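You operate a simulated robot arm through the tools that you are given. There is no shell and no other tool. Be economical: measure what you need, move in short steps, check, and stop when the job is done.

You run a simulated robot arm. Do the job below in one go: nothing can be reset, and whatever is moved stays where it is left.

TASK
Clamp the black-coated small spacer frame between the two panes on the stand.
Fine: both yellow stops at its size first; push the blue slide shut so that the SQUARE lamp lights.

It is judged by the outcome, as a careful person would: the job done as asked, and still so three seconds after it is handed in. It fails if anything else is knocked over, pushed out of place, dropped, spilled or broken.

THE ROBOT
A 7-joint arm with a two-finger parallel gripper on a trunk, on a base that drives. Base frame: it is fixed to the floor where the robot stands at the start and does not move with it; the origin is under the middle of the robot, x ahead of it, y to its left, z up. Readings come in m, rad, newtons and seconds.
With the tool pointing down near the work surface it reaches from about 0.52 to 0.96 m from the robot's upright axis, wherever it stands. Its first joint turns from -2.897 to 2.897 rad. Places, roughly: blue slide [0.6, -0.3, 0.9]; gap between the two panes [0.7, -0.3, 0.9]; left stop [0.8, -0.1, 0.9]; right stop [0.8, -0.5, 0.9]; square lamp [0.9, -0.5, 1.1]. Payload 3.91 kg.
The TCP is the grasp point between the finger pads, 0.03 m short of the fingertips. In the tool frame z runs along the fingers and y along their closing line. Largest opening 0.11 m; finger width 0.02, thickness 0.01; the body of the gripper, 0.048 by 0.112 m, starts 0.055 m behind the TCP.
Orientation is that of the tool frame in the base frame, as a unit quaternion [w, x, y, z]. With the fingers straight down and closing along the base's y, the tool's x points along the base's -x, its y along +y and its z along -z.

THE INTERFACE
- The arm moves only by the tool send_rows. Its argument "rows" is a list of rows, each a list of 7 numbers: the turn, a rotation vector about the tool's x, y, z in rad, then the shift along the tool's x, y, z in m, then the opening, from 0 (shut) to 1 (fully open). In form: [[wx, wy, wz, x, y, z, gripper], ...]. A call has 1 to 8 rows; each row shifts and turns the commanded pose from where the row before left it, along the tool's axes as they then stand. Rows are played at 5 a second. More than 0.05 m and 0.15 rad between two rows, or a gripper value outside its range, and nothing of the call is played. Where a pose cannot be reached the arm comes as near as it can. A force on the tool above 90 N (or 10 N above the force at the start of the call, whichever is more), or a blocked arm, ends the call early, and 0.2 s more pass. Each finger travels about 0.072 m/s and halts on what it meets, pressing with about 34 N; the grip force reading is that of the motor and also rises with nothing between the fingers. The clock runs only during rows and for 0.2 s after the last one: add rows that do not move to give the fingers time. The reply holds the time, the measured pose of the TCP, the force on the tool along the base axes, the opening and the grip force, in the units named above and with some noise, with the torque about the TCP (base axes, N m) and any sound that the robot's microphone picked up.
- Cameras (640 x 400 px; columns grow to the right, rows downward): "scene" is now at [0.2489, -0.0348, 1.4336]; the picture's right is [-0.40, -0.92, 0.00], its down [-0.58, 0.25, -0.77] and it looks along [0.71, -0.31, -0.63] (base axes); focal length 286 px, centre (320, 200). "wrist" rides on the gripper at [0.072, 0.017, -0.103] in the tool frame; the picture's right is [-0.23, 0.97, 0.00], its down [-0.76, -0.18, -0.62] and it looks along [-0.61, -0.14, 0.78] (tool axes); focal length 222 px, centre (320, 200). There is no depth. A picture from a camera that has moved, and an enlarged one, comes with that camera's place and axes in the base frame and with its lens.
- snapshot(camera): a new picture of that camera. The clock stands still meanwhile.
- raise_lower(by): slides the trunk up (or, below 0, down) by that many m; the arm and the scene camera ride with it, the base frame stays. It gives what a move gives, with no picture.
- roll_base(legs): drives the robot by 1 to 6 legs, each [ahead, left, turn to the left] in m, m and rad, along the robot's own axes; the way and the turn of a leg run together, so that a leg with both is an arc; at most 1.5 m and 3.142 rad a leg. The arm and the cameras ride along, it lands a little off, and it stops where it bumps. It gives what a move gives.
- pan_tilt(pan, tilt): turns the head with the scene camera to pan (to the left, within 1.501 rad either way) and tilt (down, from -0.506 to 1.204), counted from straight ahead of the robot. It gives what a move gives.
- zoom(camera, box): a new picture of the part [left, top, right, bottom] of that camera's present view, enlarged. The clock stands still meanwhile.
- finish_job(): hands the job in; it is judged then, once.

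Work in short steps. Places have to be worked out from the pictures, the camera data and where the tool is seen: move nearer, look again, correct. Check each grasp and each placing, and mend what went wrong. You have 120 turns and 98 pictures in all, those below and enlarged ones among them. Open the gripper and draw the arm clear of the work before you hand the job in, unless the task says otherwise; then end with one line.

The tools are called after "Emit:" as a command line: name --pt "numbers of a row" for each row, then --argument value for the rest, lists and objects as JSON in quotes. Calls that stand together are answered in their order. send_rows: Moves the arm, as the interface text tells. Its arguments: {"type":"object","properties":{"rows":{"type":"array","items":{"type":"array","items":{"type":"number"}}}},"required":["rows"]} The other tools are called the same way: raise_lower (by) slides the trunk up or down; roll_base (legs) drives the base; pan_tilt (pan, tilt) turns the head that bears the scene camera; snapshot (camera) takes a picture; zoom (camera, box) takes an enlarged picture of a part of a camera's view; finish_job () hands the job in.

At the start:

```text
t: 0.0
tcp_pos: [0.485, -0.2695, 1.1687]
ee_rot: [0.0, 0.0, 1.0, 0.0]
contact_force: [0.7, -0.5, 0.3]
wrist_torque: [-0.03, 0.0, -0.01]
gripper_width: 0.1101
grasp_force: 0.1
trunk travel left (down, up): [-0.625, 0.057]
robot x, y, heading: [-0.0006, 0.0013, -0.001]
head pan, tilt: [-0.408, 0.688]
```

scene: 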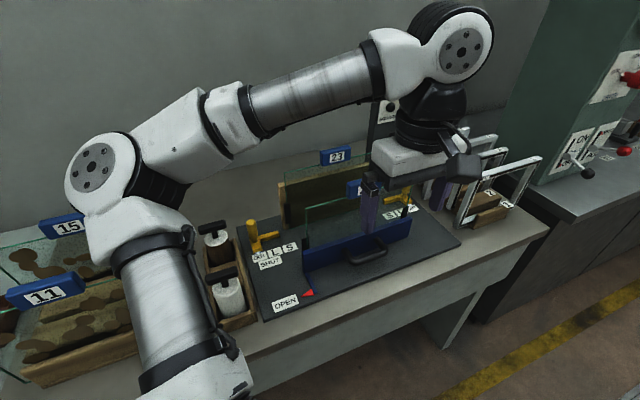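
wrist: 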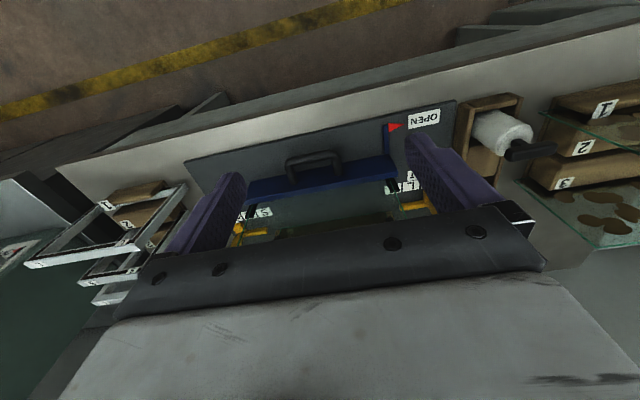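

The stand is partly hidden by the arm; I enlarge the stand and the spacer rack to read labels.

Emit:
zoom --camera "scene" --box '[400, 100, 560, 240]'

Emit:
zoom --camera "scene" --box '[230, 140, 470, 330]'

Emit:
zoom --camera "wrist" --box '[0, 150, 200, 320]'

```text
2.86 times, centred on (480, 170) of scene
camera zoom: at [0.2489, -0.0348, 1.4336], right [-0.4, -0.92, 0.0], down [-0.58, 0.25, -0.77], along [0.71, -0.31, -0.63], focal length 817 px, centre (-137, 286)
```

zoom: 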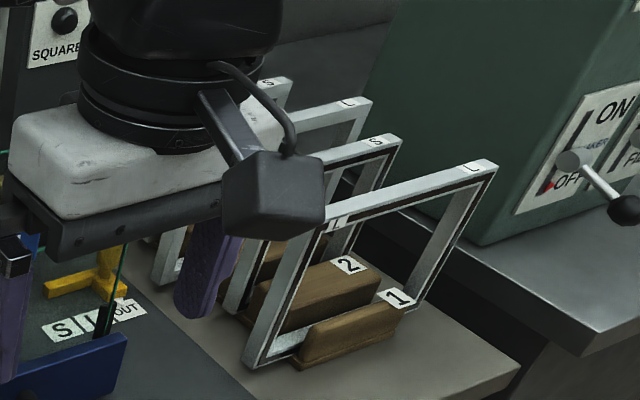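

```text
2.11 times, centred on (350, 235) of scene
camera zoom: at [0.2489, -0.0348, 1.4336], right [-0.4, -0.92, 0.0], down [-0.58, 0.25, -0.77], along [0.71, -0.31, -0.63], focal length 602 px, centre (257, 126)
```

zoom: 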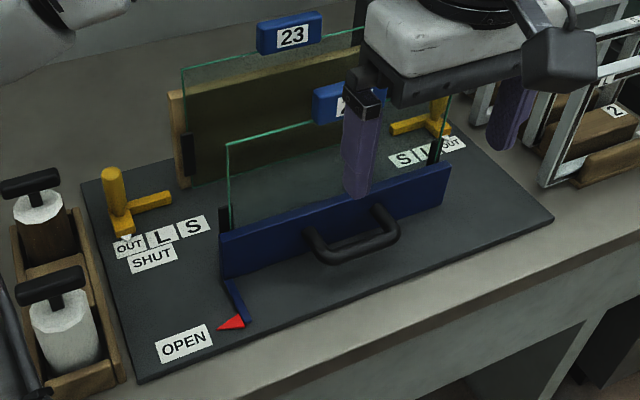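

```text
2.35 times, centred on (100, 235) of wrist
camera zoom: at [0.4121, -0.2533, 1.2709], right [0.23, 0.97, 0.0], down [0.76, -0.18, 0.62], along [0.61, -0.14, -0.78], focal length 523 px, centre (838, 118)
```

zoom: 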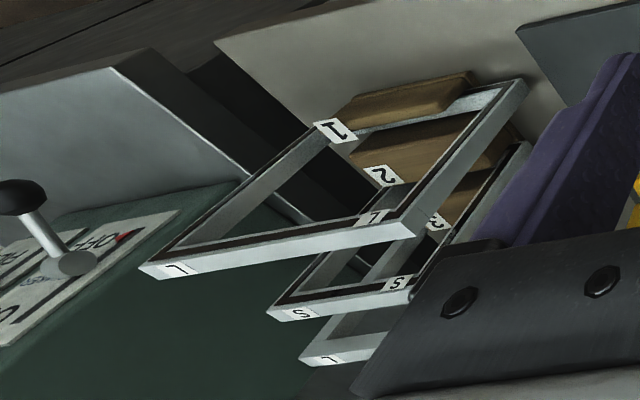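

Frames stand in a rack at right labelled L/S, with a panel farther right. I pan the head to look at them and at the rest.

Emit:
pan_tilt --pan -0.8 --tilt 0.6

Emit:
snapshot --camera "scene"

Emit:
pan_tilt --pan 0.3 --tilt 0.6

Emit:
snapshot --camera "scene"

```text
t: 0.9
tcp_pos: [0.4871, -0.2687, 1.1681]
ee_rot: [0.0, 0.0, 1.0, 0.0]
contact_force: [-0.7, 0.5, 0.1]
wrist_torque: [-0.01, -0.04, -0.02]
gripper_width: 0.1101
grasp_force: 0.0
trunk travel left (down, up): [-0.625, 0.057]
robot x, y, heading: [0.0032, 0.0007, -0.001]
head pan, tilt: [-0.799, 0.6]
```

```text
92 pictures are left
camera scene: at [0.2322, -0.0642, 1.4412], right [-0.72, -0.7, 0.0], down [-0.39, 0.4, -0.82], along [0.58, -0.59, -0.57], focal length 286 px, centre (320, 200)
```

scene: 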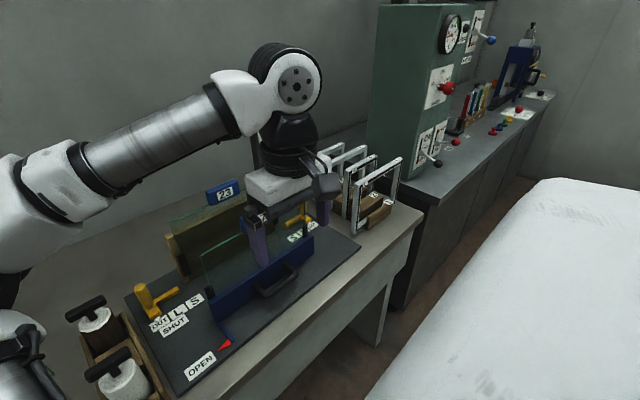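

```text
t: 2.2
tcp_pos: [0.4853, -0.2685, 1.1683]
ee_rot: [-0.001, 0.0, 1.0, 0.0]
contact_force: [1.2, -0.8, -0.7]
wrist_torque: [0.0, 0.0, 0.04]
gripper_width: 0.11
grasp_force: 0.0
trunk travel left (down, up): [-0.625, 0.057]
robot x, y, heading: [-0.0005, 0.004, 0.002]
head pan, tilt: [0.3, 0.6]
```

```text
91 pictures are left
camera scene: at [0.255, 0.0252, 1.4412], right [0.29, -0.96, 0.0], down [-0.54, -0.17, -0.83], along [0.79, 0.24, -0.56], focal length 286 px, centre (320, 200)
```

scene: 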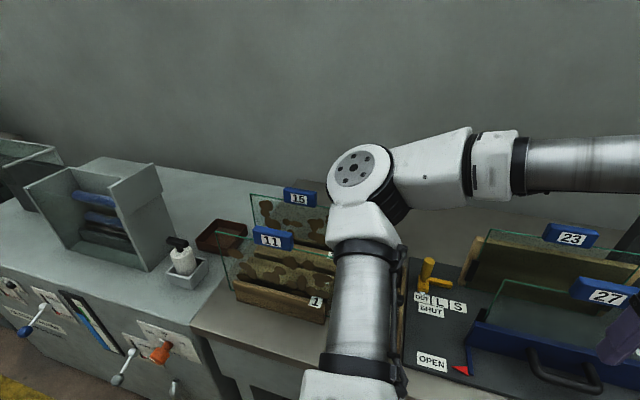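

Let me swing the arm to the left to clear the view of the stand and rack.

Emit:
send_rows --pt "0 0 0 0 0.05 0 1" --pt "0 0 0 0 0.05 0 1" --pt "0 0 0 0 0.05 0 1" --pt "0 0 0 0 0.05 0 1" --pt "0 0 0 0 0.05 0 1" --pt "0 0 0 0 0.05 0 1" --pt "0 0 0 0 0.05 0 1" --pt "0 0 0 0 0.05 0 1"

Emit:
pan_tilt --pan -0.7 --tilt 0.6

Emit:
snapshot --camera "scene"

```text
t: 4.0
tcp_pos: [0.4856, 0.1302, 1.1669]
ee_rot: [0.0, 0.0, 1.0, 0.0]
contact_force: [0.3, 0.2, 0.3]
wrist_torque: [0.0, 0.01, -0.01]
gripper_width: 0.11
grasp_force: 0.1
trunk travel left (down, up): [-0.625, 0.057]
robot x, y, heading: [-0.0029, 0.0019, 0.002]
head pan, tilt: [0.3, 0.6]
```

```text
t: 5.3
tcp_pos: [0.4859, 0.1303, 1.1662]
ee_rot: [0.0, 0.001, 1.0, 0.0]
contact_force: [1.4, 0.6, -0.7]
wrist_torque: [-0.03, 0.01, -0.01]
gripper_width: 0.1101
grasp_force: 0.1
trunk travel left (down, up): [-0.625, 0.057]
robot x, y, heading: [-0.001, 0.0037, 0.003]
head pan, tilt: [-0.7, 0.6]
```

```text
90 pictures are left
camera scene: at [0.2382, -0.0578, 1.4412], right [-0.64, -0.77, 0.0], down [-0.43, 0.36, -0.83], along [0.63, -0.53, -0.56], focal length 286 px, centre (320, 200)
```

scene: 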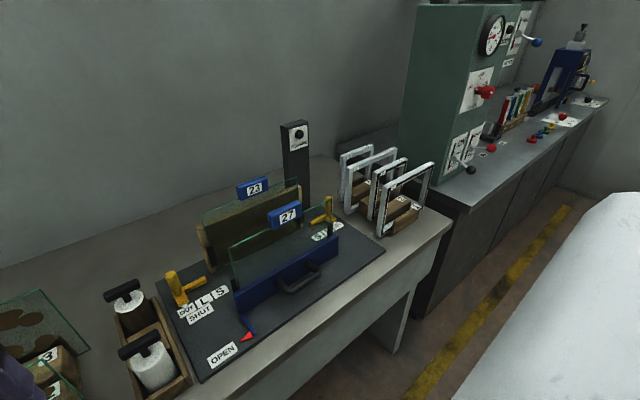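

Clear view. I zoom on the rack, the stand and the machine panel.

Emit:
zoom --camera "scene" --box '[325, 135, 445, 240]'

Emit:
zoom --camera "scene" --box '[150, 110, 390, 380]'

Emit:
zoom --camera "scene" --box '[430, 0, 610, 180]'

```text
3.81 times, centred on (385, 188) of scene
camera zoom: at [0.2382, -0.0578, 1.4412], right [-0.64, -0.77, 0.0], down [-0.43, 0.36, -0.83], along [0.63, -0.53, -0.56], focal length 1090 px, centre (72, 248)
```

zoom: 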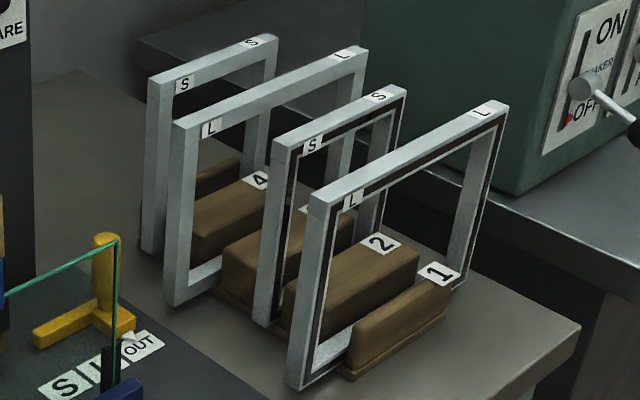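

```text
1.48 times, centred on (270, 245) of scene
camera zoom: at [0.2382, -0.0578, 1.4412], right [-0.64, -0.77, 0.0], down [-0.43, 0.36, -0.83], along [0.63, -0.53, -0.56], focal length 424 px, centre (394, 133)
```

zoom: 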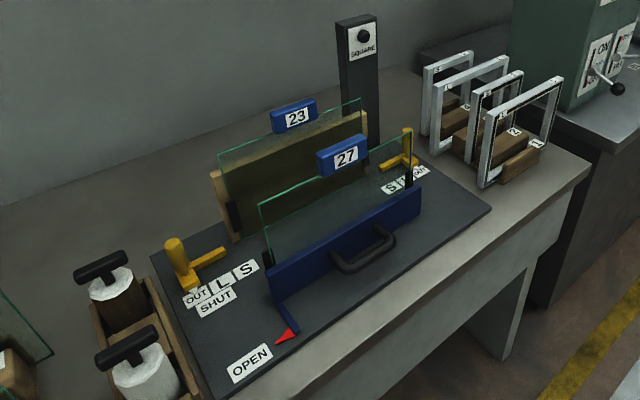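

```text
2.22 times, centred on (520, 90) of scene
camera zoom: at [0.2382, -0.0578, 1.4412], right [-0.64, -0.77, 0.0], down [-0.43, 0.36, -0.83], along [0.63, -0.53, -0.56], focal length 636 px, centre (-124, 444)
```

zoom: 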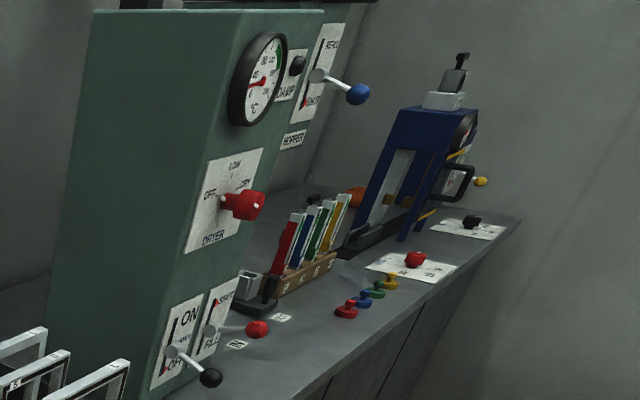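

The black-coated S frame is in slot 2. I need to know what the white object to the right is, before any driving.

Emit:
pan_tilt --pan -1.2 --tilt 0.9

Emit:
snapshot --camera "scene"

Emit:
pan_tilt --pan -0.3 --tilt 1.0

Emit:
snapshot --camera "scene"

```text
t: 6.2
tcp_pos: [0.4858, 0.1298, 1.1653]
ee_rot: [-0.001, 0.0, 1.0, 0.0]
contact_force: [-1.1, 0.6, 0.3]
wrist_torque: [-0.03, -0.01, 0.04]
gripper_width: 0.1101
grasp_force: 0.0
trunk travel left (down, up): [-0.625, 0.057]
robot x, y, heading: [0.0013, 0.0029, -0.001]
head pan, tilt: [-1.201, 0.901]
```

```text
86 pictures are left
camera scene: at [0.1979, -0.0713, 1.4164], right [-0.93, -0.36, 0.0], down [-0.28, 0.73, -0.62], along [0.23, -0.58, -0.78], focal length 286 px, centre (320, 200)
```

scene: 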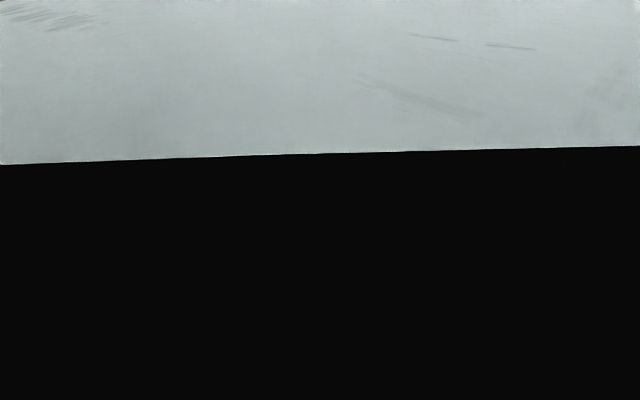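

```text
t: 7.4
tcp_pos: [0.4867, 0.1291, 1.1669]
ee_rot: [-0.001, -0.001, 1.0, 0.001]
contact_force: [0.7, -0.3, 0.3]
wrist_torque: [-0.01, -0.01, 0.0]
gripper_width: 0.1098
grasp_force: 0.0
trunk travel left (down, up): [-0.625, 0.057]
robot x, y, heading: [0.0002, -0.0002, -0.001]
head pan, tilt: [-0.3, 1.0]
```

```text
85 pictures are left
camera scene: at [0.237, -0.0216, 1.4092], right [-0.3, -0.95, 0.0], down [-0.8, 0.25, -0.54], along [0.52, -0.16, -0.84], focal length 286 px, centre (320, 200)
```

scene: 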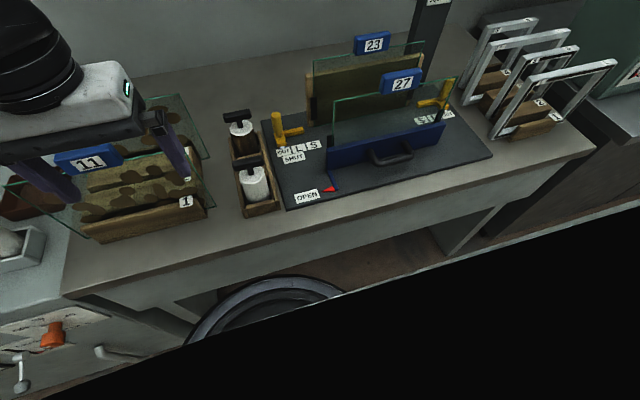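

The white shape is the robot's own trunk. I'll drive 0.4 m to the right so stops, gap and frame 2 all fall in reach, with the arm high.

Emit:
roll_base --legs '[[-0.03, -0.2, 0], [0, -0.2, 0]]'

Emit:
pan_tilt --pan 0.0 --tilt 0.75

Emit:
snapshot --camera "scene"

Emit:
snapshot --camera "wrist"

```text
t: 11.3
tcp_pos: [0.4567, -0.2687, 1.1666]
ee_rot: [0.0, 0.0, 1.0, 0.0]
contact_force: [0.2, 0.3, 0.0]
wrist_torque: [0.01, 0.0, 0.02]
gripper_width: 0.1102
grasp_force: 0.0
trunk travel left (down, up): [-0.625, 0.057]
robot x, y, heading: [-0.0267, -0.3996, -0.003]
head pan, tilt: [-0.3, 1.0]
```

```text
t: 12.1
tcp_pos: [0.4562, -0.2682, 1.1664]
ee_rot: [0.0, 0.002, 1.0, 0.0]
contact_force: [-0.5, 0.9, 0.2]
wrist_torque: [-0.03, 0.0, -0.03]
gripper_width: 0.1102
grasp_force: 0.2
trunk travel left (down, up): [-0.625, 0.057]
robot x, y, heading: [-0.0261, -0.3961, -0.001]
head pan, tilt: [0.0, 0.75]
```

```text
84 pictures are left
camera scene: at [0.2237, -0.3989, 1.4283], right [0.0, -1.0, 0.0], down [-0.68, 0.0, -0.73], along [0.73, 0.0, -0.68], focal length 286 px, centre (320, 200)
```

scene: 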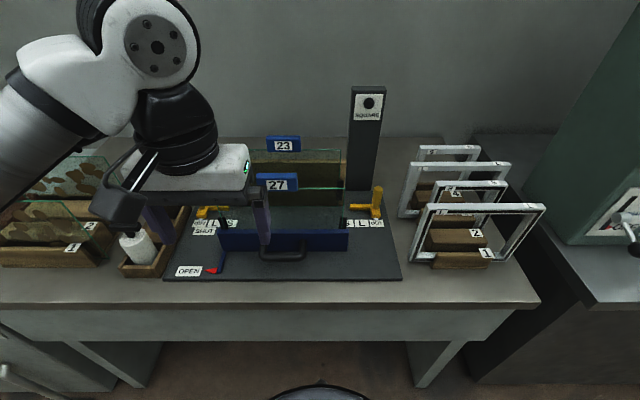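

```text
83 pictures are left
camera wrist: at [0.3832, -0.2518, 1.2693], right [0.23, 0.97, 0.0], down [0.76, -0.18, 0.62], along [0.61, -0.14, -0.78], focal length 222 px, centre (320, 200)
```

wrist: 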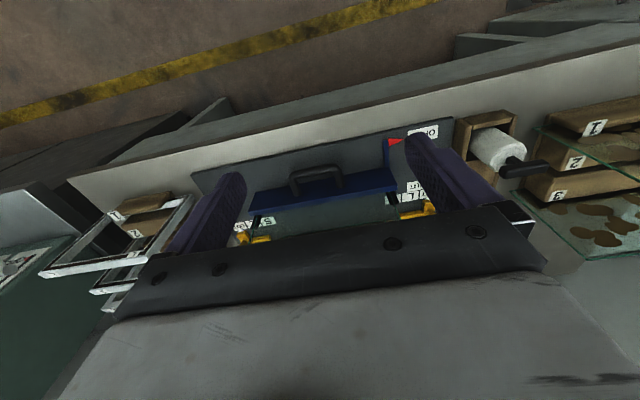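

Now the camera is axis-aligned. I zoom on rack and stand from here for stereo with the earlier picture.

Emit:
zoom --camera "scene" --box '[390, 130, 560, 280]'

Emit:
zoom --camera "scene" --box '[160, 120, 410, 290]'

```text
2.67 times, centred on (475, 205) of scene
camera zoom: at [0.2237, -0.3989, 1.4283], right [0.0, -1.0, 0.0], down [-0.68, 0.0, -0.73], along [0.73, 0.0, -0.68], focal length 763 px, centre (-93, 187)
```

zoom: 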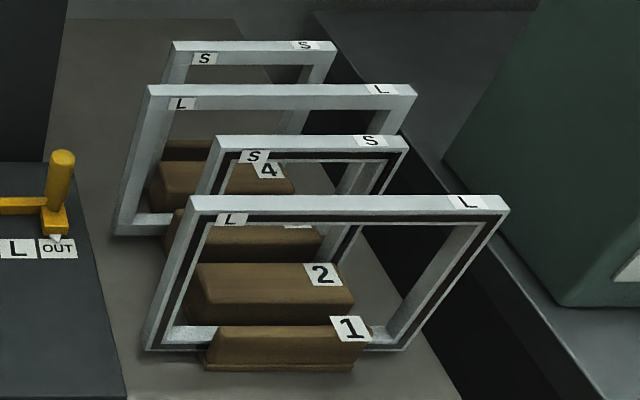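

```text
2.35 times, centred on (285, 205) of scene
camera zoom: at [0.2237, -0.3989, 1.4283], right [0.0, -1.0, 0.0], down [-0.68, 0.0, -0.73], along [0.73, 0.0, -0.68], focal length 673 px, centre (402, 188)
```

zoom: 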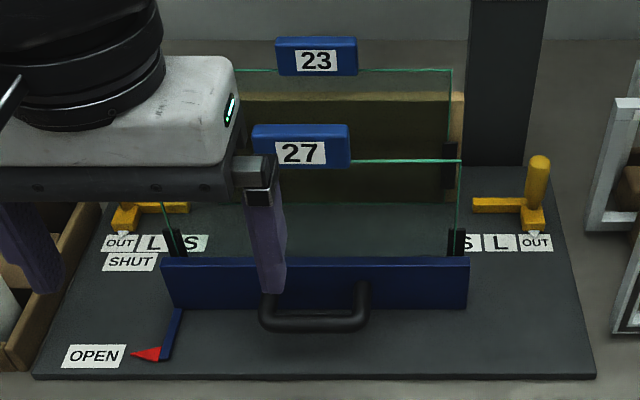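

Estimates: deck z≈0.865; panes at x≈0.664 and 0.80, tops ≈1.05; stop posts at about (0.78,−0.08) and (0.78,−0.55), S marks at y≈−0.16 and −0.47; frame 2 top at (0.705, −0.73, 1.03), about 0.158 wide. I turn the tool 90° so its fingers close along x with the camera on +y side, for the left stop first.

Emit:
send_rows --pt "0 0 0.15 0 0 0 1" --pt "0 0 0.15 0 0 0 1" --pt "0 0 0.15 0 0 0 1" --pt "0 0 0.15 0 0 0 1" --pt "0 0 0.15 0 0 0 1" --pt "0 0 0.15 0 0 0 1" --pt "0 0 0.15 0 0 0 1" --pt "0 0 0.15 0 0 0 1"

Emit:
send_rows --pt "0 0 0.15 0 0 0 0" --pt "0 0 0.15 0 0 0 0" --pt "0 0 0.0708 0 0 0 0" --pt "0 0 0 0.05 0 0 0" --pt "0 0 0 0.05 0 0 0" --pt "0 0 0 0.05 0 0 0" --pt "0 0 0 0.05 0 0 0" --pt "0 0 0 0.04 0 0 0"

Emit:
send_rows --pt "0 0 0 0 0.05 0 0" --pt "0 0 0 0 0.05 0 0" --pt "0 0 0 0 0.05 0 0" --pt "0 0 0 0 0.05 0 0" --pt "0 0 0 0 0.05 0 0" --pt "0 0 0 0 0.05 0 0" --pt "0 0 0 0 0.025 0 0"

Emit:
snapshot --camera "wrist"

Emit:
snapshot --camera "scene"

```text
t: 13.9
tcp_pos: [0.4353, -0.3664, 1.1456]
ee_rot: [0.0, 0.565, 0.825, 0.0]
contact_force: [-0.1, -0.4, 0.3]
wrist_torque: [0.0, 0.02, 0.01]
gripper_width: 0.11
grasp_force: 0.1
out of reach, approached as far as the arm can: row 5, 6, 7, 8
trunk travel left (down, up): [-0.625, 0.057]
robot x, y, heading: [-0.0326, -0.3924, 0.004]
head pan, tilt: [0.0, 0.75]
```

```text
t: 15.7
tcp_pos: [0.3382, -0.3875, 1.1471]
ee_rot: [0.001, 0.706, 0.708, 0.0]
contact_force: [-0.8, -0.1, 0.2]
wrist_torque: [0.0, -0.01, 0.01]
gripper_width: 0.0
grasp_force: 33.7
out of reach, approached as far as the arm can: row 1, 2, 3, 4, 5, 6, 7, 8
trunk travel left (down, up): [-0.625, 0.057]
robot x, y, heading: [-0.0298, -0.3966, -0.003]
head pan, tilt: [0.0, 0.75]
```

```text
t: 17.3
tcp_pos: [0.5071, -0.5294, 1.1165]
ee_rot: [0.0, 0.705, 0.709, 0.0]
contact_force: [-0.3, 0.2, 0.3]
wrist_torque: [0.05, 0.02, -0.02]
gripper_width: 0.0002
grasp_force: 34.0
out of reach, approached as far as the arm can: row 1, 2, 3, 4, 5, 6, 7
trunk travel left (down, up): [-0.625, 0.057]
robot x, y, heading: [-0.0326, -0.3929, 0.004]
head pan, tilt: [0.0, 0.75]
```

```text
80 pictures are left
camera wrist: at [0.5225, -0.4589, 1.2192], right [0.97, -0.22, 0.0], down [-0.18, -0.76, 0.62], along [-0.14, -0.61, -0.78], focal length 222 px, centre (320, 200)
```

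wrist: 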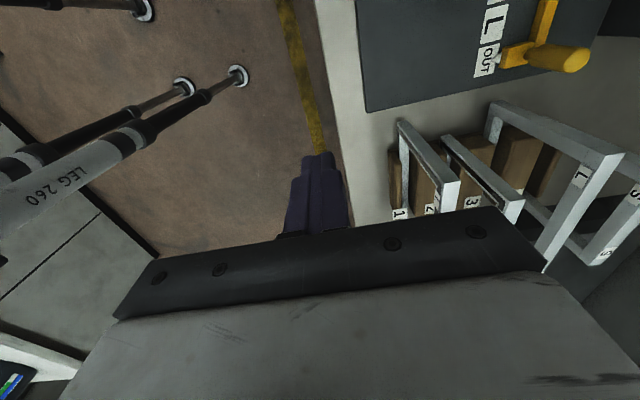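

```text
79 pictures are left
camera scene: at [0.2239, -0.3991, 1.4283], right [0.0, -1.0, 0.0], down [-0.68, 0.0, -0.73], along [0.73, 0.0, -0.68], focal length 286 px, centre (320, 200)
```

scene: 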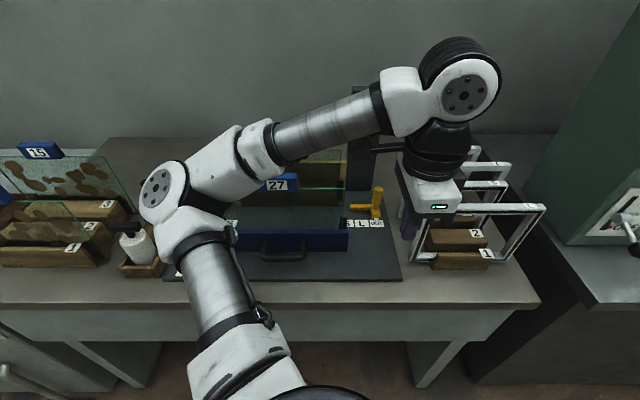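

The turn ran into some joint limit and the arm did not follow. I send a still row to learn where it settles.

Emit:
send_rows --pt "0 0 0 0 0 0 0"

```text
t: 17.7
tcp_pos: [0.507, -0.5304, 1.1166]
ee_rot: [0.0, 0.706, 0.709, 0.0]
contact_force: [-0.7, 0.3, 0.7]
wrist_torque: [0.01, 0.04, 0.01]
gripper_width: 0.0
grasp_force: 34.3
trunk travel left (down, up): [-0.625, 0.057]
robot x, y, heading: [-0.0267, -0.3991, -0.002]
head pan, tilt: [0.0, 0.75]
```

The command restarts from the actual pose. I try small moves ahead and up.

Emit:
send_rows --pt "0 0 0 0 0 -0.04 0" --pt "0 0 0 0 0.04 0 0" --pt "0 0 0 0 0.04 0 0" --pt "0 0 0 0 0.04 0 0"

```text
t: 18.7
tcp_pos: [0.5244, -0.5729, 1.1381]
ee_rot: [0.0, 0.706, 0.708, 0.0]
contact_force: [0.1, 0.0, 0.0]
wrist_torque: [-0.01, 0.01, -0.02]
gripper_width: 0.0
grasp_force: 34.1
out of reach, approached as far as the arm can: row 1, 2, 3, 4
trunk travel left (down, up): [-0.625, 0.057]
robot x, y, heading: [-0.0235, -0.4006, 0.0]
head pan, tilt: [0.0, 0.75]
```

The limit lies in the +90° yaw. I unwind to the neutral yaw; the stops I will push with closed fingers, tool tilted outward to clear the panes.

Emit:
send_rows --pt "0 0 -0.15 0 0 0 0" --pt "0 0 -0.15 0 0 0 0" --pt "0 0 -0.15 0 0 0 0" --pt "0 0 -0.15 0 0 0 0" --pt "0 0 -0.15 0 0 0 0" --pt "0 0 -0.15 0 0 0 0" --pt "0 0 -0.15 0 0 0 0" --pt "0 0 -0.15 0 0 0 0"

Emit:
send_rows --pt "0 0 -0.15 0 0 0 0" --pt "0 0 -0.15 0 0 0 0" --pt "0 0 -0.07 0 0 0 0" --pt "0 0 0 0 0 -0.03 0"

```text
t: 20.5
tcp_pos: [0.525, -0.5726, 1.1376]
ee_rot: [0.001, 0.184, 0.983, 0.0]
contact_force: [-0.1, 0.3, 0.0]
wrist_torque: [0.02, 0.0, 0.0]
gripper_width: 0.0002
grasp_force: 33.5
trunk travel left (down, up): [-0.625, 0.057]
robot x, y, heading: [-0.0306, -0.4017, 0.001]
head pan, tilt: [0.0, 0.75]
```

```text
t: 21.5
tcp_pos: [0.5251, -0.5735, 1.1692]
ee_rot: [0.0, 0.0, 1.0, -0.001]
contact_force: [0.2, -0.3, -0.2]
wrist_torque: [0.01, -0.01, 0.02]
gripper_width: 0.0
grasp_force: 34.2
trunk travel left (down, up): [-0.625, 0.057]
robot x, y, heading: [-0.03, -0.3959, 0.0]
head pan, tilt: [0.0, 0.75]
```

Checking clearances: neighbours (frame 3 at y≈−0.611, pane 23, the wrist camera) leave room only for gripping the post with fingers closing along y, the tool pitched toward me, and the camera on the far side. I turn the tool by −180° while high.

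Emit:
send_rows --pt "0 0 -0.15 0 0 0 0.6" --pt "0 0 -0.15 0 0 0 0.6" --pt "0 0 -0.15 0 0 0 0.6" --pt "0 0 -0.15 0 0 0 0.6" --pt "0 0 -0.15 0 0 0 0.6" --pt "0 0 -0.15 0 0 0 0.6" --pt "0 0 -0.15 0 0 0 0.6" --pt "0 0 -0.15 0 0 0 0.6"

Emit:
send_rows --pt "0 0 -0.15 0 0 0 0.6" --pt "0 0 -0.15 0 0 0 0.6" --pt "0 0 -0.15 0 0 0 0.6" --pt "0 0 -0.15 0 0 0 0.6" --pt "0 0 -0.15 0 0 0 0.6" --pt "0 0 -0.15 0 0 0 0.6" --pt "0 0 -0.15 0 0 0 0.6" --pt "0 0 -0.15 0 0 0 0.6"

Emit:
send_rows --pt "0 0 -0.15 0 0 0 0.6" --pt "0 0 -0.15 0 0 0 0.6" --pt "0 0 -0.15 0 0 0 0.6" --pt "0 0 -0.15 0 0 0 0.6" --pt "0 0 -0.142 0 0 0 0.6"

Emit:
snapshot --camera "scene"

Emit:
snapshot --camera "wrist"

```text
t: 23.3
tcp_pos: [0.5249, -0.5713, 1.1675]
ee_rot: [-0.001, -0.565, 0.825, 0.0]
contact_force: [0.4, 0.3, -0.1]
wrist_torque: [-0.01, -0.02, 0.01]
gripper_width: 0.066
grasp_force: 0.0
trunk travel left (down, up): [-0.625, 0.057]
robot x, y, heading: [-0.0281, -0.3941, 0.003]
head pan, tilt: [0.0, 0.75]
```

```text
t: 25.1
tcp_pos: [0.5253, -0.5734, 1.1666]
ee_rot: [0.0, 0.932, -0.362, -0.001]
contact_force: [-0.3, -0.1, 0.4]
wrist_torque: [0.03, -0.03, 0.0]
gripper_width: 0.0663
grasp_force: 0.0
trunk travel left (down, up): [-0.625, 0.057]
robot x, y, heading: [-0.0299, -0.3964, 0.003]
head pan, tilt: [0.0, 0.75]
```

```text
t: 26.3
tcp_pos: [0.5243, -0.5728, 1.1672]
ee_rot: [0.0, 1.0, 0.001, 0.0]
contact_force: [-0.1, 0.1, -0.7]
wrist_torque: [-0.01, -0.02, -0.02]
gripper_width: 0.0661
grasp_force: 0.1
trunk travel left (down, up): [-0.625, 0.057]
robot x, y, heading: [-0.0295, -0.4041, 0.0]
head pan, tilt: [0.0, 0.75]
```

```text
78 pictures are left
camera scene: at [0.2237, -0.3988, 1.4283], right [0.0, -1.0, 0.0], down [-0.68, 0.0, -0.73], along [0.73, 0.0, -0.68], focal length 286 px, centre (320, 200)
```

scene: 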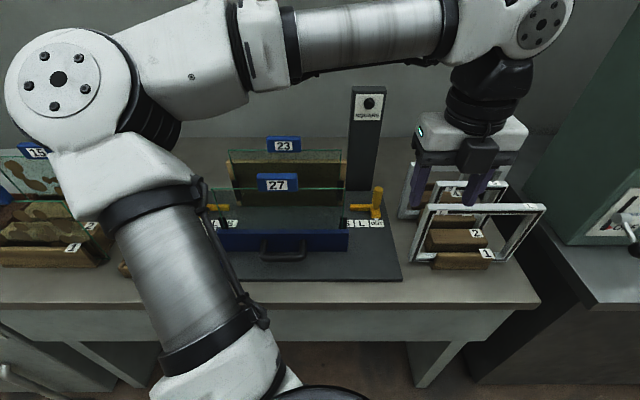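

```text
77 pictures are left
camera wrist: at [0.5962, -0.5904, 1.2705], right [-0.23, -0.97, 0.0], down [-0.76, 0.18, 0.62], along [-0.61, 0.14, -0.78], focal length 222 px, centre (320, 200)
```

wrist: 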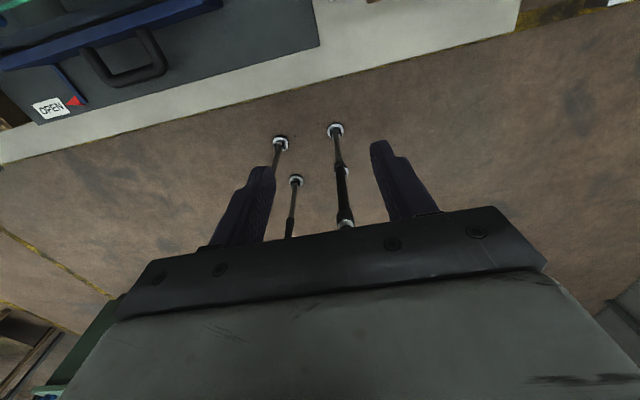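

Yaw done. Now I pitch the tool by 0.6 and move high above the right stop.

Emit:
send_rows --pt "0 0.15 0 0 0 0 0.6" --pt "0 0.15 0 0 0 0 0.6" --pt "0 0.15 0 0 0 0 0.6" --pt "0 0.15 0 0 -0.024 0 0.6" --pt "0 0 0 0.0396 0 0.0271 0.6" --pt "0 0 0 0.0396 0 0.0271 0.6" --pt "0 0 0 0.0396 0 0.0271 0.6" --pt "0 0 0 0.0396 0 0.0271 0.6"

Emit:
send_rows --pt "0 0 0 0.0396 0 0.0271 0.6" --pt "0 0 0 -0.0283 0 0.0413 0.6"

Emit:
snapshot --camera "wrist"

Emit:
snapshot --camera "scene"

```text
t: 28.1
tcp_pos: [0.7176, -0.5487, 1.1669]
ee_rot: [0.001, 0.956, -0.002, 0.295]
contact_force: [1.2, -0.1, -0.4]
wrist_torque: [-0.05, -0.01, -0.03]
gripper_width: 0.0661
grasp_force: 0.1
trunk travel left (down, up): [-0.625, 0.057]
robot x, y, heading: [-0.0279, -0.3976, 0.003]
head pan, tilt: [0.0, 0.75]
```

```text
t: 28.7
tcp_pos: [0.7647, -0.5494, 1.1159]
ee_rot: [0.001, 0.955, -0.002, 0.296]
contact_force: [0.3, -0.4, 0.5]
wrist_torque: [-0.02, -0.02, 0.01]
gripper_width: 0.0662
grasp_force: 0.0
trunk travel left (down, up): [-0.625, 0.057]
robot x, y, heading: [-0.0305, -0.398, -0.001]
head pan, tilt: [0.0, 0.75]
```

```text
76 pictures are left
camera wrist: at [0.765, -0.5671, 1.2422], right [-0.19, -0.97, -0.13], down [-0.98, 0.18, 0.08], along [-0.06, 0.14, -0.99], focal length 222 px, centre (320, 200)
```

wrist: 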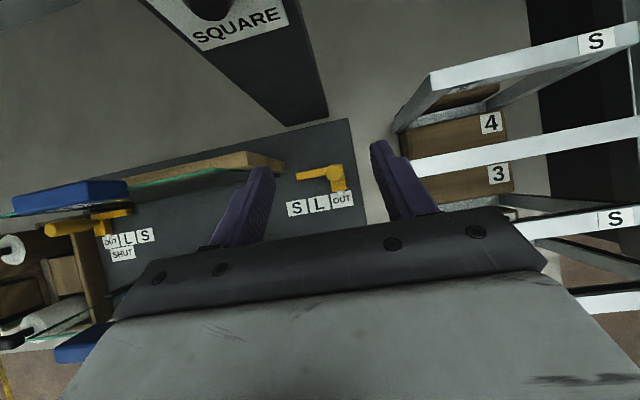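

```text
75 pictures are left
camera scene: at [0.2238, -0.3987, 1.4283], right [0.0, -1.0, 0.0], down [-0.68, 0.0, -0.73], along [0.73, 0.0, -0.68], focal length 286 px, centre (320, 200)
```

scene: 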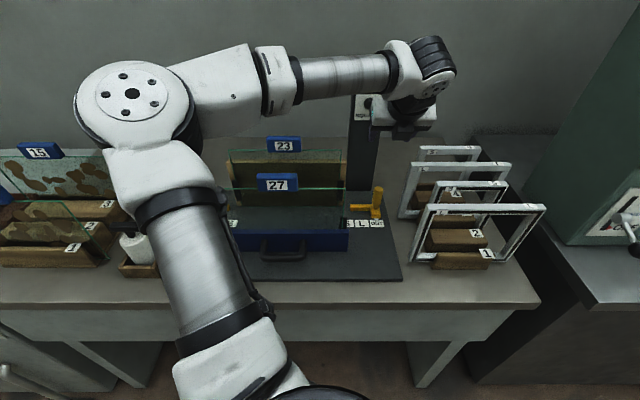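

The wrist view is nearly straight down over the stop; enlarge it for measuring.

Emit:
zoom --camera "wrist" --box '[240, 120, 440, 245]'

```text
3.20 times, centred on (340, 182) of wrist
camera zoom: at [0.765, -0.5671, 1.2422], right [-0.19, -0.97, -0.13], down [-0.98, 0.18, 0.08], along [-0.06, 0.14, -0.99], focal length 711 px, centre (256, 256)
```

zoom: 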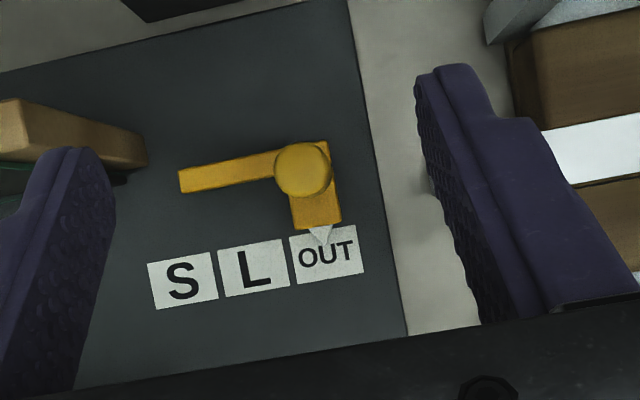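

Post top centre ≈(0.777,−0.551), S mark at y≈−0.472 → move by +0.079. I lower the pitched, open fingers around the post.

Emit:
send_rows --pt "0 0 0 -0.0251 0.0005 0.0331 0.6" --pt "0 0 0 -0.0251 0.0005 0.0331 0.6" --pt "0 0 0 -0.0251 0.0005 0.0331 0.6" --pt "0 0 0 -0.0251 0 0.0331 0.6"

Emit:
snapshot --camera "wrist"

Emit:
zoom --camera "scene" --box '[320, 110, 480, 260]'

```text
t: 29.7
tcp_pos: [0.7575, -0.5506, 0.9506]
ee_rot: [0.001, 0.956, -0.001, 0.295]
contact_force: [0.6, -0.4, -0.6]
wrist_torque: [-0.04, -0.02, 0.0]
gripper_width: 0.0659
grasp_force: 0.0
trunk travel left (down, up): [-0.625, 0.057]
robot x, y, heading: [-0.0313, -0.3947, 0.0]
head pan, tilt: [0.0, 0.75]
```

```text
73 pictures are left
camera wrist: at [0.7579, -0.5688, 1.0755], right [-0.19, -0.97, -0.13], down [-0.98, 0.18, 0.09], along [-0.06, 0.14, -0.99], focal length 222 px, centre (320, 200)
```

wrist: 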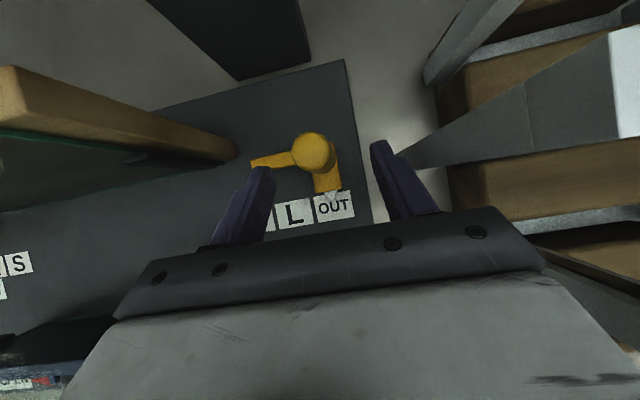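

```text
2.67 times, centred on (400, 185) of scene
camera zoom: at [0.2242, -0.3988, 1.4283], right [0.0, -1.0, 0.0], down [-0.68, 0.0, -0.73], along [0.73, 0.0, -0.68], focal length 763 px, centre (107, 240)
```

zoom: 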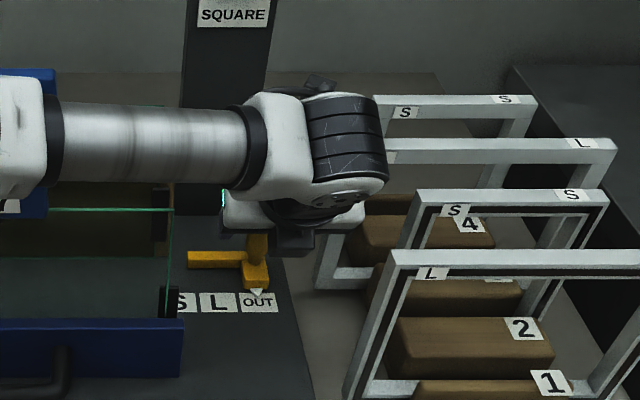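

Fingers straddle the post. Close on it.

Emit:
send_rows --pt "0 0 0 0 0 0 0.1" --pt "0 0 0 0 0 0 0.1" --pt "0 0 0 0 0 0 0.1"

Emit:
snapshot --camera "wrist"

```text
t: 30.5
tcp_pos: [0.7574, -0.5501, 0.9501]
ee_rot: [0.0, 0.955, 0.0, 0.296]
contact_force: [-1.8, 6.5, -4.2]
wrist_torque: [-0.14, -0.2, 0.17]
gripper_width: 0.0231
grasp_force: 45.0
trunk travel left (down, up): [-0.625, 0.057]
robot x, y, heading: [-0.0303, -0.3961, 0.003]
head pan, tilt: [0.0, 0.75]
```

```text
71 pictures are left
camera wrist: at [0.7582, -0.5672, 1.0755], right [-0.19, -0.97, -0.13], down [-0.98, 0.18, 0.09], along [-0.06, 0.14, -0.99], focal length 222 px, centre (320, 200)
```

wrist: 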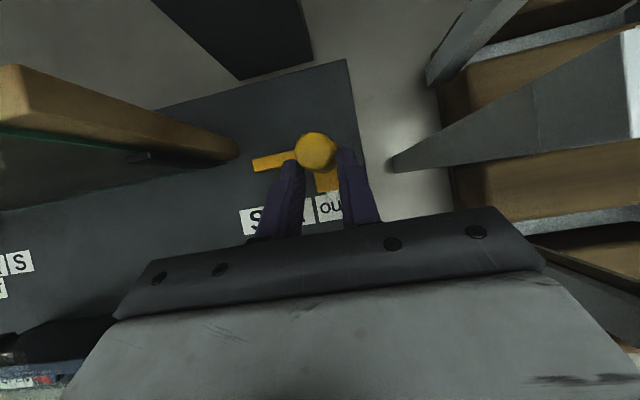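

Firm grip at 0.023. Slide the stop inward by 0.04 first.

Emit:
send_rows --pt "0 0 0 0 -0.013 0 0.1" --pt "0 0 0 0 -0.013 0 0.1" --pt "0 0 0 0 -0.014 0 0.1" --pt "0 0 0 0 0 0 0.1"

Emit:
snapshot --camera "wrist"

```text
t: 31.5
tcp_pos: [0.7578, -0.5106, 0.9513]
ee_rot: [0.0, 0.956, -0.001, 0.294]
contact_force: [1.6, 1.6, -9.4]
wrist_torque: [0.32, 0.05, 0.12]
gripper_width: 0.023
grasp_force: 45.0
trunk travel left (down, up): [-0.625, 0.057]
robot x, y, heading: [-0.029, -0.402, -0.002]
head pan, tilt: [0.0, 0.75]
```

```text
70 pictures are left
camera wrist: at [0.7582, -0.5281, 1.0756], right [-0.19, -0.97, -0.13], down [-0.98, 0.18, 0.09], along [-0.06, 0.14, -0.99], focal length 222 px, centre (320, 200)
```

wrist: 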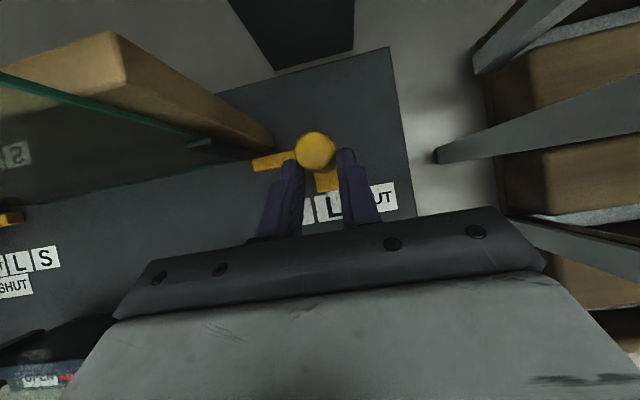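

It follows, now at L. Continue to S (y −0.472).

Emit:
send_rows --pt "0 0 0 0 -0.01 0 0.1" --pt "0 0 0 0 -0.01 0 0.1" --pt "0 0 0 0 -0.01 0 0.1" --pt "0 0 0 0 -0.0086 0 0.1" --pt "0 0 0 0 0 0 0.1"

Emit:
snapshot --camera "wrist"

Emit:
zoom --camera "scene" --box '[320, 150, 440, 240]'

```text
t: 32.7
tcp_pos: [0.757, -0.4714, 0.9496]
ee_rot: [0.0, 0.956, -0.001, 0.294]
contact_force: [2.2, 2.8, -14.5]
wrist_torque: [-0.17, 0.13, 0.04]
gripper_width: 0.0229
grasp_force: 45.0
trunk travel left (down, up): [-0.625, 0.057]
robot x, y, heading: [-0.029, -0.4005, -0.002]
head pan, tilt: [0.0, 0.75]
```

```text
69 pictures are left
camera wrist: at [0.7584, -0.4899, 1.0757], right [-0.19, -0.97, -0.13], down [-0.98, 0.18, 0.09], along [-0.06, 0.14, -0.99], focal length 222 px, centre (320, 200)
```

wrist: 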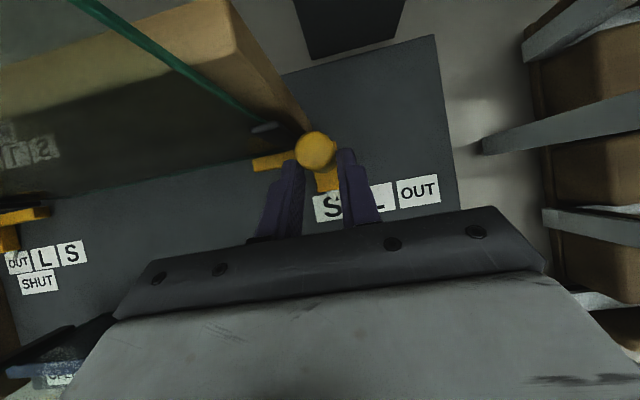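

```text
4.44 times, centred on (380, 195) of scene
camera zoom: at [0.2255, -0.3988, 1.4278], right [0.0, -1.0, 0.0], down [-0.68, 0.0, -0.73], along [0.73, 0.0, -0.68], focal length 1271 px, centre (53, 222)
```

zoom: 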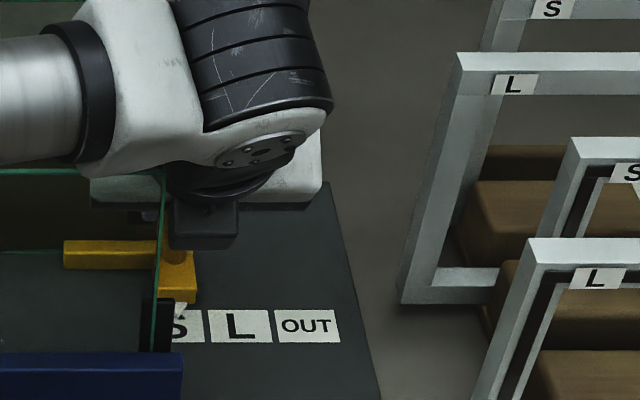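

Pointer stands on S. I release slightly and back out along the fingers, then check.

Emit:
send_rows --pt "0 0 0 0 0 0 0.36" --pt "0 0 0 0 0 0 0.36" --pt "0 0 0 0 0 -0.03 0.36" --pt "0 0 0 0.028 0 -0.041 0.36" --pt "0 0 0 0.028 0 -0.041 0.36" --pt "0 0 0 0.028 0 -0.041 0.36" --pt "0 0 0 0.028 0 -0.041 0.36"

Emit:
zoom --camera "wrist" --box '[0, 80, 480, 300]'

```text
t: 34.3
tcp_pos: [0.7381, -0.4724, 1.1747]
ee_rot: [0.001, 0.955, -0.001, 0.295]
contact_force: [1.1, -0.4, -0.9]
wrist_torque: [0.01, 0.05, 0.0]
gripper_width: 0.0399
grasp_force: 0.1
trunk travel left (down, up): [-0.625, 0.057]
robot x, y, heading: [-0.0275, -0.3972, 0.003]
head pan, tilt: [0.0, 0.75]
```

```text
1.33 times, centred on (240, 190) of wrist
camera zoom: at [0.7394, -0.4896, 1.3004], right [-0.19, -0.97, -0.13], down [-0.98, 0.18, 0.09], along [-0.06, 0.14, -0.99], focal length 296 px, centre (427, 213)
```

zoom: 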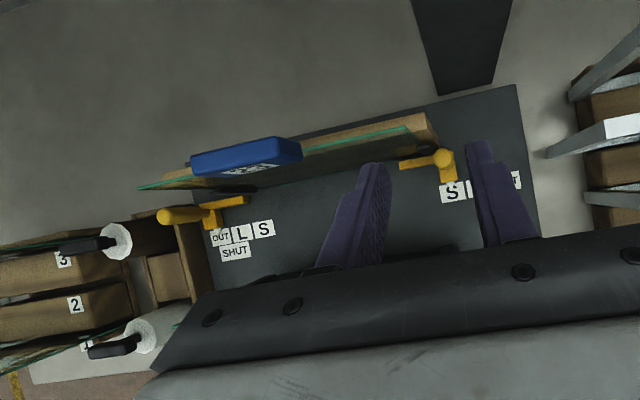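

Right stop is on S. Now cross over high to the left stop.

Emit:
send_rows --pt "0 0 0 0 -0.049 0 0.6" --pt "0 0 0 0 -0.049 0 0.6" --pt "0 0 0 0 -0.049 0 0.6" --pt "0 0 0 0 -0.049 0 0.6" --pt "0 0 0 0 -0.049 0 0.6" --pt "0 0 0 0 -0.049 0 0.6" --pt "0 0 0 0 -0.049 0 0.6" --pt "0 0 0 0 -0.049 0 0.6"

Emit:
snapshot --camera "wrist"

Emit:
zoom --camera "wrist" --box '[240, 120, 440, 245]'

Emit:
snapshot --camera "scene"

```text
t: 36.1
tcp_pos: [0.7416, -0.0814, 1.1736]
ee_rot: [0.0, 0.956, -0.001, 0.295]
contact_force: [0.2, -0.3, -0.4]
wrist_torque: [-0.02, 0.01, -0.01]
gripper_width: 0.066
grasp_force: 0.1
trunk travel left (down, up): [-0.625, 0.057]
robot x, y, heading: [-0.0284, -0.3979, 0.001]
head pan, tilt: [0.0, 0.75]
```

```text
66 pictures are left
camera wrist: at [0.7426, -0.0985, 1.3], right [-0.19, -0.97, -0.13], down [-0.98, 0.18, 0.08], along [-0.06, 0.14, -0.99], focal length 222 px, centre (320, 200)
```

wrist: 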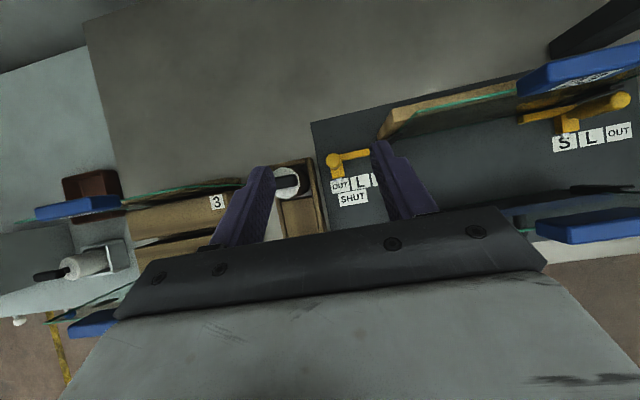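

```text
3.20 times, centred on (340, 182) of wrist
camera zoom: at [0.7426, -0.0985, 1.3], right [-0.19, -0.97, -0.13], down [-0.98, 0.18, 0.08], along [-0.06, 0.14, -0.99], focal length 711 px, centre (256, 256)
```

zoom: 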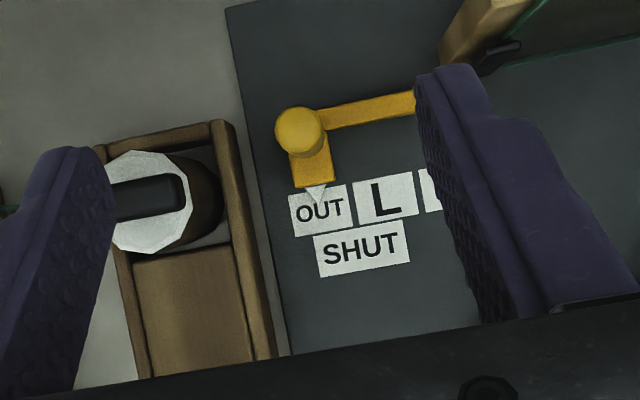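

```text
64 pictures are left
camera scene: at [0.2237, -0.3984, 1.4283], right [0.0, -1.0, 0.0], down [-0.68, 0.0, -0.73], along [0.73, 0.0, -0.68], focal length 286 px, centre (320, 200)
```

scene: 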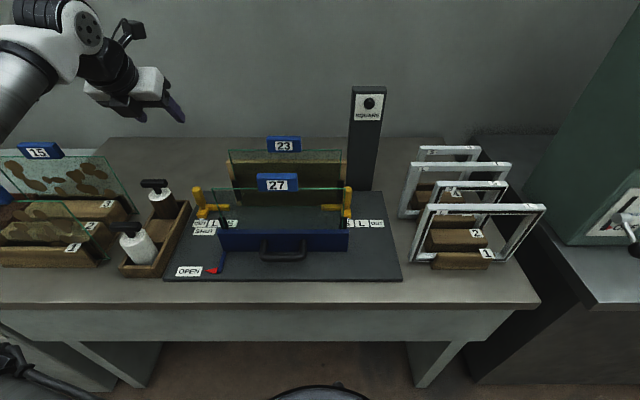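

Left post ≈(0.776,−0.081), S at y≈−0.160. The roller handle sits close on the left, so I first push the post from outside with the left finger of a wide-open gripper (hand centred at y −0.116), regripping later.

Emit:
send_rows --pt "0 0 0 0 0.0346 0 0.91" --pt "0 0 0 0 0 0 0.91" --pt "0 0 0 -0.0228 0 0.0386 0.91" --pt "0 0 0 -0.0228 0 0.0386 0.91" --pt "0 0 0 -0.0228 0 0.0386 0.91"

Emit:
snapshot --camera "wrist"

Emit:
snapshot --camera "scene"

```text
t: 37.3
tcp_pos: [0.7505, -0.115, 1.0392]
ee_rot: [0.001, 0.955, -0.001, 0.296]
contact_force: [-0.3, 0.1, 0.1]
wrist_torque: [0.01, -0.03, 0.01]
gripper_width: 0.0999
grasp_force: 0.0
trunk travel left (down, up): [-0.625, 0.057]
robot x, y, heading: [-0.029, -0.3947, -0.003]
head pan, tilt: [0.0, 0.75]
```

```text
63 pictures are left
camera wrist: at [0.7511, -0.1327, 1.1652], right [-0.19, -0.97, -0.13], down [-0.98, 0.18, 0.08], along [-0.06, 0.14, -0.99], focal length 222 px, centre (320, 200)
```

wrist: 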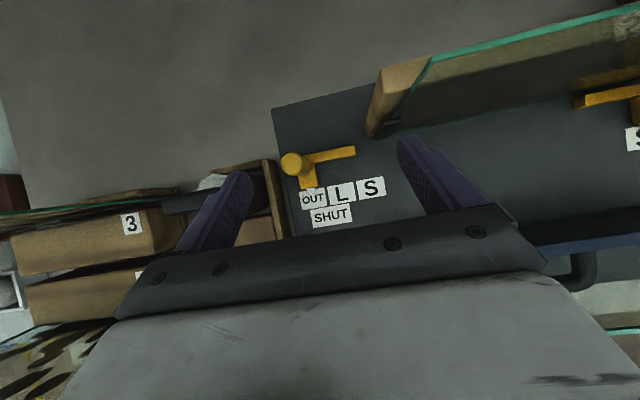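

```text
62 pictures are left
camera scene: at [0.2241, -0.3986, 1.4283], right [0.0, -1.0, 0.0], down [-0.68, 0.0, -0.73], along [0.73, 0.0, -0.68], focal length 286 px, centre (320, 200)
```

scene: 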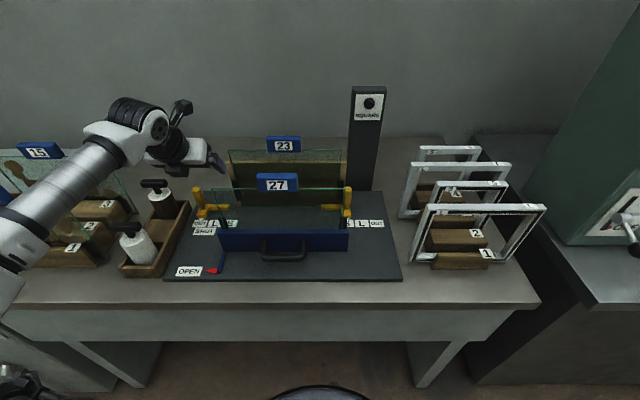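

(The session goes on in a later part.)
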